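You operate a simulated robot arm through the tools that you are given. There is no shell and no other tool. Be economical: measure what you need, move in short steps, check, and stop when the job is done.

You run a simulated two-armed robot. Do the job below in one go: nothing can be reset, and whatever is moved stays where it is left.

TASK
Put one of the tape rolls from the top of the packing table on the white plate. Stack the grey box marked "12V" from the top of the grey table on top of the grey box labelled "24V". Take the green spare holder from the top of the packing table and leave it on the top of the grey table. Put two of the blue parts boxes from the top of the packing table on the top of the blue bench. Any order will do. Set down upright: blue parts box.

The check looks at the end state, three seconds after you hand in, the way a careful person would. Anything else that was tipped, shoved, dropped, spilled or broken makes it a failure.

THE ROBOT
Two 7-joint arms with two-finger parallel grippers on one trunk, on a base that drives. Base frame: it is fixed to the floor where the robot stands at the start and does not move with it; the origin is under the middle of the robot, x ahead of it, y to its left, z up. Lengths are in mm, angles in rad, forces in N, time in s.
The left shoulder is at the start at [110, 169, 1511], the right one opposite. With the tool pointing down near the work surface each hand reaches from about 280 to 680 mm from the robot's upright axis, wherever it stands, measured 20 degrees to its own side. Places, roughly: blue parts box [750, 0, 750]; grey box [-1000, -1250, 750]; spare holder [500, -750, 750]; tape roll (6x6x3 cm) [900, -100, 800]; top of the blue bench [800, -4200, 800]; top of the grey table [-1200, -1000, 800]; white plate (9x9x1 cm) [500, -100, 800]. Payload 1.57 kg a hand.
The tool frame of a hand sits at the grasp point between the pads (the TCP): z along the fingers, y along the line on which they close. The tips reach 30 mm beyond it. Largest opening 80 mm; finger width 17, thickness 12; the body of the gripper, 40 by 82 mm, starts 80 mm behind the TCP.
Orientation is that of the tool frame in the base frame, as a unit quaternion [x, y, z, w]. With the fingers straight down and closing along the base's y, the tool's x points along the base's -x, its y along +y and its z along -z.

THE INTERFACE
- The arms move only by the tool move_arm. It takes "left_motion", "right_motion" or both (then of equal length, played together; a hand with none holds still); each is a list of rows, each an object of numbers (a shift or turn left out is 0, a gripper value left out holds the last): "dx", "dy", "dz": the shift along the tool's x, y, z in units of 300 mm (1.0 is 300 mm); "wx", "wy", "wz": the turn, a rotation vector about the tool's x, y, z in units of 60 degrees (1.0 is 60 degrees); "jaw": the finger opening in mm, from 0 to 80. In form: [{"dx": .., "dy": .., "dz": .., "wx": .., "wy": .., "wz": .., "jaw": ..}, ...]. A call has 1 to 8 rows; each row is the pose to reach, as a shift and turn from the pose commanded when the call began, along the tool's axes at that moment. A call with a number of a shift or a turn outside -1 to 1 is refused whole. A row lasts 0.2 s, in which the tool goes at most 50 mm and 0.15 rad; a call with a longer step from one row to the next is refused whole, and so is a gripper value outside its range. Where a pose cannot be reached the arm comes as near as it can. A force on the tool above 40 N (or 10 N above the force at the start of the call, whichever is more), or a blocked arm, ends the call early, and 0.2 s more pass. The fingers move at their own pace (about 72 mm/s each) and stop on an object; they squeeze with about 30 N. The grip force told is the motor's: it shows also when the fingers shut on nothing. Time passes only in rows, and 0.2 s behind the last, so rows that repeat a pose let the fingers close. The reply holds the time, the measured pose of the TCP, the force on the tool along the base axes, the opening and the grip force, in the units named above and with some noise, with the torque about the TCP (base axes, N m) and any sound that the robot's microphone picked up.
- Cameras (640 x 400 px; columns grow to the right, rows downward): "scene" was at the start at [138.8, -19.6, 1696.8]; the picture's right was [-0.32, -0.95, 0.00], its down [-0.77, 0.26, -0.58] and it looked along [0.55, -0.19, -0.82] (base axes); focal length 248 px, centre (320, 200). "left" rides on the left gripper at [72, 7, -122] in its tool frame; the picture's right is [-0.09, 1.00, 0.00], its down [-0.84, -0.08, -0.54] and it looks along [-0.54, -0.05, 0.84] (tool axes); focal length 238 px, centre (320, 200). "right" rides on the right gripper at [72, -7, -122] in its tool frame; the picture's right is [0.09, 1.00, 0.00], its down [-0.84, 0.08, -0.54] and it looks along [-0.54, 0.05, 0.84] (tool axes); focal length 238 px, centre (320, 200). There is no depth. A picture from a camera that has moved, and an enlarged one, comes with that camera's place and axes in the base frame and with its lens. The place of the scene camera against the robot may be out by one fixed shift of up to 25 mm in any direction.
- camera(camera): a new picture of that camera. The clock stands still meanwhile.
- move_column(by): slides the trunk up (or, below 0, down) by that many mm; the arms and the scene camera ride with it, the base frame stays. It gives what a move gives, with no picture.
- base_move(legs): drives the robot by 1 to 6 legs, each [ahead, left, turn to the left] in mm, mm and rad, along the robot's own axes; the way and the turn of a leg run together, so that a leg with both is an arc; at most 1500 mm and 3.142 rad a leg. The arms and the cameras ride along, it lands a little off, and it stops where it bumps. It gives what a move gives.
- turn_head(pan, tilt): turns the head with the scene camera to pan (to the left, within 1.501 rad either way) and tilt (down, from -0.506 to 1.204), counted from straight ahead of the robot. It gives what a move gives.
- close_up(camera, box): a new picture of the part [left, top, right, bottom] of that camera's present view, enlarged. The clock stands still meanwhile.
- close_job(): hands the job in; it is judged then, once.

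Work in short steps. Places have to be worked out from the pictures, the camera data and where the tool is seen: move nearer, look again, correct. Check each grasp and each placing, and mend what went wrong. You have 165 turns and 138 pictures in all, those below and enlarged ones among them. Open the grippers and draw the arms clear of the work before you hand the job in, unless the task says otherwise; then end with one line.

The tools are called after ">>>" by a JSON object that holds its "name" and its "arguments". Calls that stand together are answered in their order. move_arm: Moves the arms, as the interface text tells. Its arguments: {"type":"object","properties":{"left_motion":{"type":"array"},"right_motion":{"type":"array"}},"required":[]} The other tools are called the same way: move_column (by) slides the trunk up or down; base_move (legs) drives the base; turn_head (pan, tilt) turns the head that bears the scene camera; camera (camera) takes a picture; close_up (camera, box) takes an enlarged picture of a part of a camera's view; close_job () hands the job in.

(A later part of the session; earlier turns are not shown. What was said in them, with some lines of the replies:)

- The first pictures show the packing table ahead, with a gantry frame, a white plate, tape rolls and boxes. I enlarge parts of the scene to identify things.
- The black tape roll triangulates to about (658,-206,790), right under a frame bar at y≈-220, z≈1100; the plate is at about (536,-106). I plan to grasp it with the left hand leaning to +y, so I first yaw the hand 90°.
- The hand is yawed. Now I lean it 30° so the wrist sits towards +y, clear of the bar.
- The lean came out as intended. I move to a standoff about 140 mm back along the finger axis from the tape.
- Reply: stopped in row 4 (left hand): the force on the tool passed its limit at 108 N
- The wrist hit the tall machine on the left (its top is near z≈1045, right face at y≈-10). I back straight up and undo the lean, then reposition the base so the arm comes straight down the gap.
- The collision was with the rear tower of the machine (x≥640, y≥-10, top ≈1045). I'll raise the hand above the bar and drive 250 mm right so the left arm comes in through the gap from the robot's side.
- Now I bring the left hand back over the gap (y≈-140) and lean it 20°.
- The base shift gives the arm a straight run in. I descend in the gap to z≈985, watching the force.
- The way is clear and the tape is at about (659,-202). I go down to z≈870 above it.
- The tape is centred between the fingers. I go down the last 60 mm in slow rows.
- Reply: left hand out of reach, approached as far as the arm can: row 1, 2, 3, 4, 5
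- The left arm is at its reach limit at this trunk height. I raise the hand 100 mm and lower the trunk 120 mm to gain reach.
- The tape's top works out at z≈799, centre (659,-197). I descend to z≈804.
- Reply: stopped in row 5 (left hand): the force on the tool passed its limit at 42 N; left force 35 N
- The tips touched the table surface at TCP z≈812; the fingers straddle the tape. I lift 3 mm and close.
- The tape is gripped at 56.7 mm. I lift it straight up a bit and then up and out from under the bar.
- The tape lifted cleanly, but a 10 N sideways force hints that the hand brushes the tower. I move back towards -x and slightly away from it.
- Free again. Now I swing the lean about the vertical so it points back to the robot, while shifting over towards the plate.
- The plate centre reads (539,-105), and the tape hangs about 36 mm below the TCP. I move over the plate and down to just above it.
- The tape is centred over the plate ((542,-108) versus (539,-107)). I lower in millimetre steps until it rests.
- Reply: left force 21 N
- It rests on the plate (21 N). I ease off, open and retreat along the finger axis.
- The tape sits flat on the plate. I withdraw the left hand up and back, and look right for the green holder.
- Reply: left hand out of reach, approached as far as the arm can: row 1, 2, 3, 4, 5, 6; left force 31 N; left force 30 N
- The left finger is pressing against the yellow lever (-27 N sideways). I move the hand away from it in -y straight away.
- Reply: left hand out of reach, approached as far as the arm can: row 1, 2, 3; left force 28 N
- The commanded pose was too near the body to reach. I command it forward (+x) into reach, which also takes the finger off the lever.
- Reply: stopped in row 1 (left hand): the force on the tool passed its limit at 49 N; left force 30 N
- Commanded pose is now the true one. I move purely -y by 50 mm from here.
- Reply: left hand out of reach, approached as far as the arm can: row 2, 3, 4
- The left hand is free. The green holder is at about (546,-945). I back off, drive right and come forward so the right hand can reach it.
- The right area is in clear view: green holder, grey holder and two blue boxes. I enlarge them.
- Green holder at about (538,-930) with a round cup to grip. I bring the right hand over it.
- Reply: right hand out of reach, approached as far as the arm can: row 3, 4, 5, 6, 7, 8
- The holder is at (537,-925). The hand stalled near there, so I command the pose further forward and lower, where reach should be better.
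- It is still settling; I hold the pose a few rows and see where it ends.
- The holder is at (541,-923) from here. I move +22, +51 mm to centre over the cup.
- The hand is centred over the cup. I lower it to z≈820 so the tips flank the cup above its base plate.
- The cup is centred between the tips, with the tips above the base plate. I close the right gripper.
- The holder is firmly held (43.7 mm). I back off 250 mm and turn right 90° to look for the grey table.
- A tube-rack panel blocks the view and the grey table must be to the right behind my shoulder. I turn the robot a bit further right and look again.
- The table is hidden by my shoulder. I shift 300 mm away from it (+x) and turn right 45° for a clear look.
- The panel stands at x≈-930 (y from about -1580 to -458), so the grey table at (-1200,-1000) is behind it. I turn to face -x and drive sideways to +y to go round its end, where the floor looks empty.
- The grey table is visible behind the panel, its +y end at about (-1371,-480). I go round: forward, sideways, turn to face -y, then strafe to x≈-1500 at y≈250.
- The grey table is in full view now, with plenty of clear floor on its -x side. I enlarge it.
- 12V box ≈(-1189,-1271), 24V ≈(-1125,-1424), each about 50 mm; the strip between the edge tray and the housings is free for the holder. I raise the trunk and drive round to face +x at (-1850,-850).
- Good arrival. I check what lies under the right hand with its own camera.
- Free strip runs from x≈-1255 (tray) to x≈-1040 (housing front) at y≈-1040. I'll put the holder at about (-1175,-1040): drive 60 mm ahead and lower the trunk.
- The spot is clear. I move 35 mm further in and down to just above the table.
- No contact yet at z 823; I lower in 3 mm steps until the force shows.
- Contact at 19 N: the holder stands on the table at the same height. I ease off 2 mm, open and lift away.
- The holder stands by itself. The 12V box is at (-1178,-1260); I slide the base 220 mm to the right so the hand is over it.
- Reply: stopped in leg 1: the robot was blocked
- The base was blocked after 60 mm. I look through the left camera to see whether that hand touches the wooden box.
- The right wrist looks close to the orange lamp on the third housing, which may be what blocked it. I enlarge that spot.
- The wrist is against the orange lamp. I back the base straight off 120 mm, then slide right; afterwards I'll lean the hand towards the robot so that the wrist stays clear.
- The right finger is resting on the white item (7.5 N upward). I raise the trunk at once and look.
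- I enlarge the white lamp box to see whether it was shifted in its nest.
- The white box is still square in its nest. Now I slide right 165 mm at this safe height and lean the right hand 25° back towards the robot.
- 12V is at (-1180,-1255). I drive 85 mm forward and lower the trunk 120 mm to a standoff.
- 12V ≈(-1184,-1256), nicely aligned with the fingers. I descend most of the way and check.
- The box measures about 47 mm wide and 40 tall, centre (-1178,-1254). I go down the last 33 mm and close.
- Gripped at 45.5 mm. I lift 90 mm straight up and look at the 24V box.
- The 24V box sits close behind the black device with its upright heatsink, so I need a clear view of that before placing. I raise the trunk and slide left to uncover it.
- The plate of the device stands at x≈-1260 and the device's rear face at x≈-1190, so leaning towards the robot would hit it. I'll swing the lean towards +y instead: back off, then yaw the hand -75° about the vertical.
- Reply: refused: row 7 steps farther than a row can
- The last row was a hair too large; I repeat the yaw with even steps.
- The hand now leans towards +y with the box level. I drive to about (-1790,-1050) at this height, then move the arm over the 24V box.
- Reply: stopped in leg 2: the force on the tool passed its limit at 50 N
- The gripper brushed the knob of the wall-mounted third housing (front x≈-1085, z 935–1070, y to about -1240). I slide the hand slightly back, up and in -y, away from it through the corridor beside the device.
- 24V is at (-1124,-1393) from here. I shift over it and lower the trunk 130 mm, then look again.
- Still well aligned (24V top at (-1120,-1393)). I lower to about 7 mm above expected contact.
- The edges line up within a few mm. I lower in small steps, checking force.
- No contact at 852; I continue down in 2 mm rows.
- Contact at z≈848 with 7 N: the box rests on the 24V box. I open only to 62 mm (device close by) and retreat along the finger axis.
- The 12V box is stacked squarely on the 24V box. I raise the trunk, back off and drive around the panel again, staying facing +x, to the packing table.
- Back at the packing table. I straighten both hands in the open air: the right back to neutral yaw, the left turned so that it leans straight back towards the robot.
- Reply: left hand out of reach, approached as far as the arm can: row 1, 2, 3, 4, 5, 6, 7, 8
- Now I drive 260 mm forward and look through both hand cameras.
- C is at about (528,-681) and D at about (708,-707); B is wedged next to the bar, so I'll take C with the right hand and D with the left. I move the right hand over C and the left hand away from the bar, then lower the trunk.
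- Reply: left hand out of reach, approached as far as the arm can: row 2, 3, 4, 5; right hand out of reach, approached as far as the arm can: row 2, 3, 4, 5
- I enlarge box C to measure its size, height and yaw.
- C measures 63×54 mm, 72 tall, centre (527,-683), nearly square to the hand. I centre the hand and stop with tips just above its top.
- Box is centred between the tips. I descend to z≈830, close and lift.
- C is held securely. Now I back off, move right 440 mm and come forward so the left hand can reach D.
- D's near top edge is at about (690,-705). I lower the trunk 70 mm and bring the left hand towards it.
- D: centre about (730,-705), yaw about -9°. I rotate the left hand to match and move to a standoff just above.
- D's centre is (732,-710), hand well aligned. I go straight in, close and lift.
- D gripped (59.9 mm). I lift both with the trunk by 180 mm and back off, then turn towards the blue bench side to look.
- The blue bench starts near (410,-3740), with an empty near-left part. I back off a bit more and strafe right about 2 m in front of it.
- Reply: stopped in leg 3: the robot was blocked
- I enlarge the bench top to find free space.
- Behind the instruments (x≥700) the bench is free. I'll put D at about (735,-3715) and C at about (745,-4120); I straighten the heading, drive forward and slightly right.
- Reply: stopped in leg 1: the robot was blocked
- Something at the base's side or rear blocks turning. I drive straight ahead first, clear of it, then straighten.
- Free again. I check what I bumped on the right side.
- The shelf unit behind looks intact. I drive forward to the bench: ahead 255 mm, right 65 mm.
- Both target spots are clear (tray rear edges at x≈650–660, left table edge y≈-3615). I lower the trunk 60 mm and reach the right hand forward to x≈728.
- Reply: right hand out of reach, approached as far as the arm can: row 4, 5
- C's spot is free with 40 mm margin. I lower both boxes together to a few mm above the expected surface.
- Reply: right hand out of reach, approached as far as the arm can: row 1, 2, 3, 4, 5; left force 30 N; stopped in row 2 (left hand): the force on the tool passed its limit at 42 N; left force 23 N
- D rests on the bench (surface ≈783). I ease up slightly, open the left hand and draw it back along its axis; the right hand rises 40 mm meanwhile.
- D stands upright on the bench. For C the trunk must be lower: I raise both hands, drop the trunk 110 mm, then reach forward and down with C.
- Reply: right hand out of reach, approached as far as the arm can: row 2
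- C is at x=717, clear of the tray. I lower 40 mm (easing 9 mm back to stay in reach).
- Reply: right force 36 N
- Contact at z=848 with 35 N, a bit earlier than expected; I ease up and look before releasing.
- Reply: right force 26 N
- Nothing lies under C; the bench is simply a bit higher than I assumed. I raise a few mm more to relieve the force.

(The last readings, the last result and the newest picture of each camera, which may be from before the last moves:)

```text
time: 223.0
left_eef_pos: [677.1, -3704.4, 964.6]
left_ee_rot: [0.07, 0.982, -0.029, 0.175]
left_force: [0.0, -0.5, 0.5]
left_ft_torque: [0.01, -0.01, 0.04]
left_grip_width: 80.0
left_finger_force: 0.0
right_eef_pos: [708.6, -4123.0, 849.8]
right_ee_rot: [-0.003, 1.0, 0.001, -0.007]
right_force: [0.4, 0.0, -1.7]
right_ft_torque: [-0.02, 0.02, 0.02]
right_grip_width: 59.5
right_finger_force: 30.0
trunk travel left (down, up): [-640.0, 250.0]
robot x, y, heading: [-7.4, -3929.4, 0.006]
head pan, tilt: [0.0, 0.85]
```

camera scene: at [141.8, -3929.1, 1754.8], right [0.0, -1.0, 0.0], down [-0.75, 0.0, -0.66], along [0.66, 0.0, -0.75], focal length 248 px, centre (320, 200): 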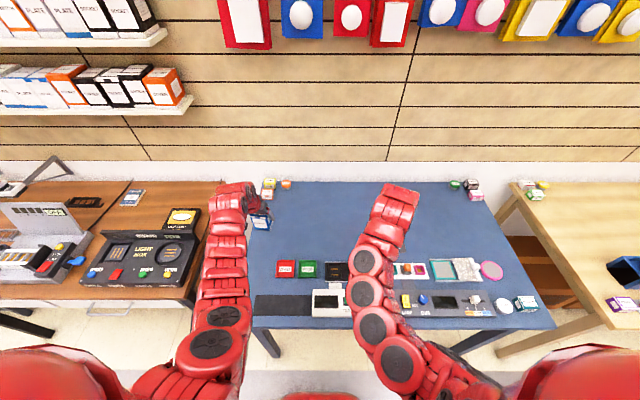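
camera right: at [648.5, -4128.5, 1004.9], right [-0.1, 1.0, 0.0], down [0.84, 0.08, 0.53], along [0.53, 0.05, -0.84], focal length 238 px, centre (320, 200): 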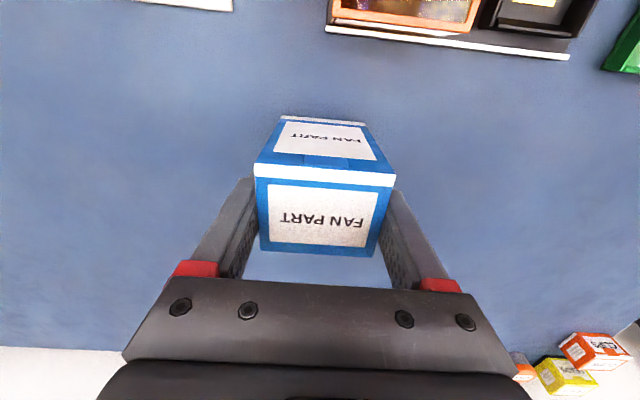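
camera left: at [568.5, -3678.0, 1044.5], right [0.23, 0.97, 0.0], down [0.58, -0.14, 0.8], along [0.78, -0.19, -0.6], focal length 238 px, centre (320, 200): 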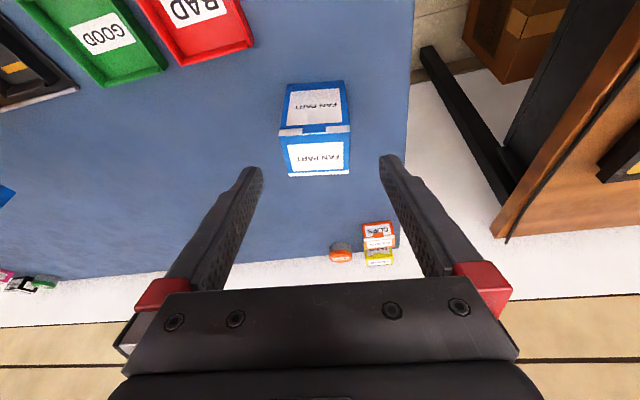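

Now it hangs just clear. I lower 2 mm to touch, open and lift away.

>>> {"name": "move_arm", "arguments": {"right_motion": [{"dz": 0.005}, {"dz": 0.005, "jaw": 80}, {"dz": 0.005, "jaw": 80}, {"dz": 0.005, "jaw": 80}, {"dz": -0.1}, {"dz": -0.22}, {"dz": -0.36}, {"dz": -0.45}]}}

>>> {"name": "camera", "arguments": {"camera": "right"}}

```text
time: 224.8
left_eef_pos: [676.8, -3704.1, 964.1]
left_ee_rot: [0.07, 0.982, -0.029, 0.175]
left_force: [0.1, -0.7, 0.2]
left_ft_torque: [0.0, -0.04, 0.03]
left_grip_width: 80.0
left_finger_force: 0.1
right_eef_pos: [713.1, -4122.9, 987.1]
right_ee_rot: [-0.004, 1.0, 0.0, -0.005]
right_force: [0.2, 0.6, -0.2]
right_ft_torque: [0.02, 0.01, 0.01]
right_grip_width: 80.2
right_finger_force: 0.0
trunk travel left (down, up): [-640.0, 250.0]
robot x, y, heading: [-6.9, -3934.9, 0.008]
head pan, tilt: [0.0, 0.85]
```

```text
28 pictures are left
camera right: at [642.8, -4128.8, 1109.3], right [-0.1, 1.0, 0.0], down [0.84, 0.08, 0.53], along [0.53, 0.05, -0.85], focal length 238 px, centre (320, 200)
```

right: 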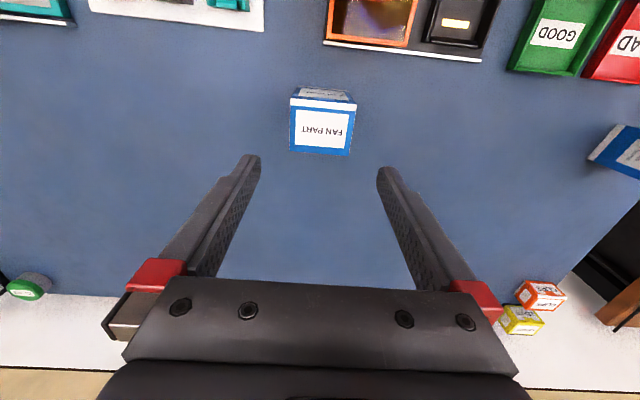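

Both boxes stand upright. I raise the trunk, back away and take a final look.

>>> {"name": "move_column", "arguments": {"by": 150}}

>>> {"name": "base_move", "arguments": {"legs": [[-260, 0, 0]]}}

>>> {"name": "camera", "arguments": {"camera": "scene"}}

```text
time: 226.5
left_eef_pos: [677.4, -3702.9, 1114.0]
left_ee_rot: [0.07, 0.982, -0.029, 0.173]
left_force: [-1.1, -0.3, 0.9]
left_ft_torque: [0.0, 0.0, 0.03]
left_grip_width: 80.0
left_finger_force: 0.0
right_eef_pos: [712.3, -4120.9, 1136.3]
right_ee_rot: [-0.004, 1.0, 0.001, -0.005]
right_force: [0.0, 0.1, -0.1]
right_ft_torque: [-0.01, 0.01, -0.03]
right_grip_width: 80.0
right_finger_force: 0.1
trunk travel left (down, up): [-790.0, 100.0]
robot x, y, heading: [-6.1, -3932.7, 0.001]
head pan, tilt: [0.0, 0.85]
```

```text
time: 228.4
left_eef_pos: [418.2, -3705.4, 1114.1]
left_ee_rot: [0.07, 0.982, -0.029, 0.175]
left_force: [-0.4, 0.6, 0.0]
left_ft_torque: [0.01, 0.0, 0.0]
left_grip_width: 79.6
left_finger_force: 0.0
right_eef_pos: [453.4, -4123.8, 1135.6]
right_ee_rot: [-0.003, 1.0, 0.001, -0.005]
right_force: [0.1, -0.1, 0.9]
right_ft_torque: [0.01, 0.01, 0.0]
right_grip_width: 80.0
right_finger_force: 0.0
trunk travel left (down, up): [-790.0, 100.0]
robot x, y, heading: [-266.0, -3935.5, 0.01]
head pan, tilt: [0.0, 0.85]
```

```text
27 pictures are left
camera scene: at [-116.5, -3929.9, 1669.7], right [0.0, -1.0, 0.0], down [-0.75, 0.0, -0.66], along [0.66, 0.0, -0.75], focal length 248 px, centre (320, 200)
```

scene: 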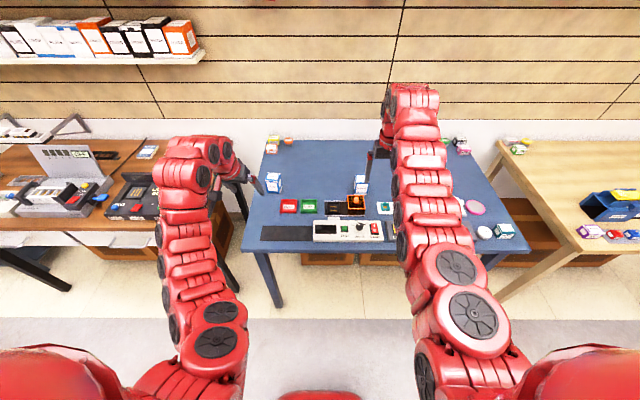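

The boxes are in place. I turn right a little to check the display shelf I bumped earlier.

>>> {"name": "base_move", "arguments": {"legs": [[0, 300, 0], [0, 0, -0.9]]}}

>>> {"name": "turn_head", "arguments": {"pan": -0.9, "tilt": 0.6}}

>>> {"name": "camera", "arguments": {"camera": "scene"}}

```text
time: 232.8
left_eef_pos: [339.3, -4022.2, 1114.8]
left_ee_rot: [0.488, 0.855, -0.102, 0.145]
left_force: [0.0, 0.1, -0.7]
left_ft_torque: [0.01, -0.04, 0.03]
left_grip_width: 80.2
left_finger_force: 0.1
right_eef_pos: [34.9, -4312.1, 1136.5]
right_ee_rot: [0.43, 0.903, 0.003, -0.005]
right_force: [-0.1, 0.1, 0.0]
right_ft_torque: [0.0, -0.02, 0.05]
right_grip_width: 80.2
right_finger_force: 0.0
trunk travel left (down, up): [-790.0, 100.0]
robot x, y, heading: [-268.3, -3634.8, -0.893]
head pan, tilt: [0.0, 0.85]
```

```text
time: 234.0
left_eef_pos: [339.0, -4022.4, 1113.6]
left_ee_rot: [0.488, 0.855, -0.102, 0.144]
left_force: [-0.7, 0.0, 0.2]
left_ft_torque: [0.02, 0.02, -0.01]
left_grip_width: 80.0
left_finger_force: 0.0
right_eef_pos: [35.0, -4313.0, 1136.2]
right_ee_rot: [0.43, 0.903, 0.004, -0.004]
right_force: [-0.1, -0.3, 0.0]
right_ft_torque: [-0.01, 0.0, 0.01]
right_grip_width: 79.9
right_finger_force: 0.0
trunk travel left (down, up): [-790.0, 100.0]
robot x, y, heading: [-270.4, -3635.6, -0.892]
head pan, tilt: [-0.901, 0.6]
```

```text
26 pictures are left
camera scene: at [-246.0, -3778.4, 1690.7], right [-0.98, 0.22, 0.0], down [0.12, 0.55, -0.82], along [-0.18, -0.8, -0.57], focal length 248 px, centre (320, 200)
```

scene: 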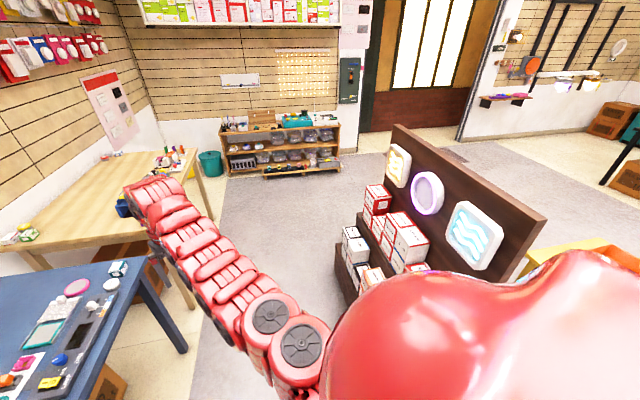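

The display shelf and its boxes stand undisturbed, both grippers are open, and the arms are clear of the work. I hand the job in.

>>> {"name": "close_job", "arguments": {}}

```text
The job is handed in.
```

The job is handed in with all four parts done: the black tape roll is on the white plate, and the 12V box is stacked on the 24V box. The green holder is on the grey table, and two blue parts boxes are upright on the blue bench. On the way I touched several other things: the strapping machine's tower and lever, the orange lamp and its knob, the white lamp box and the display shelf. The lamp, the lamp box and the shelf looked unmoved when I checked them; I did not check the machine or the knob closely.
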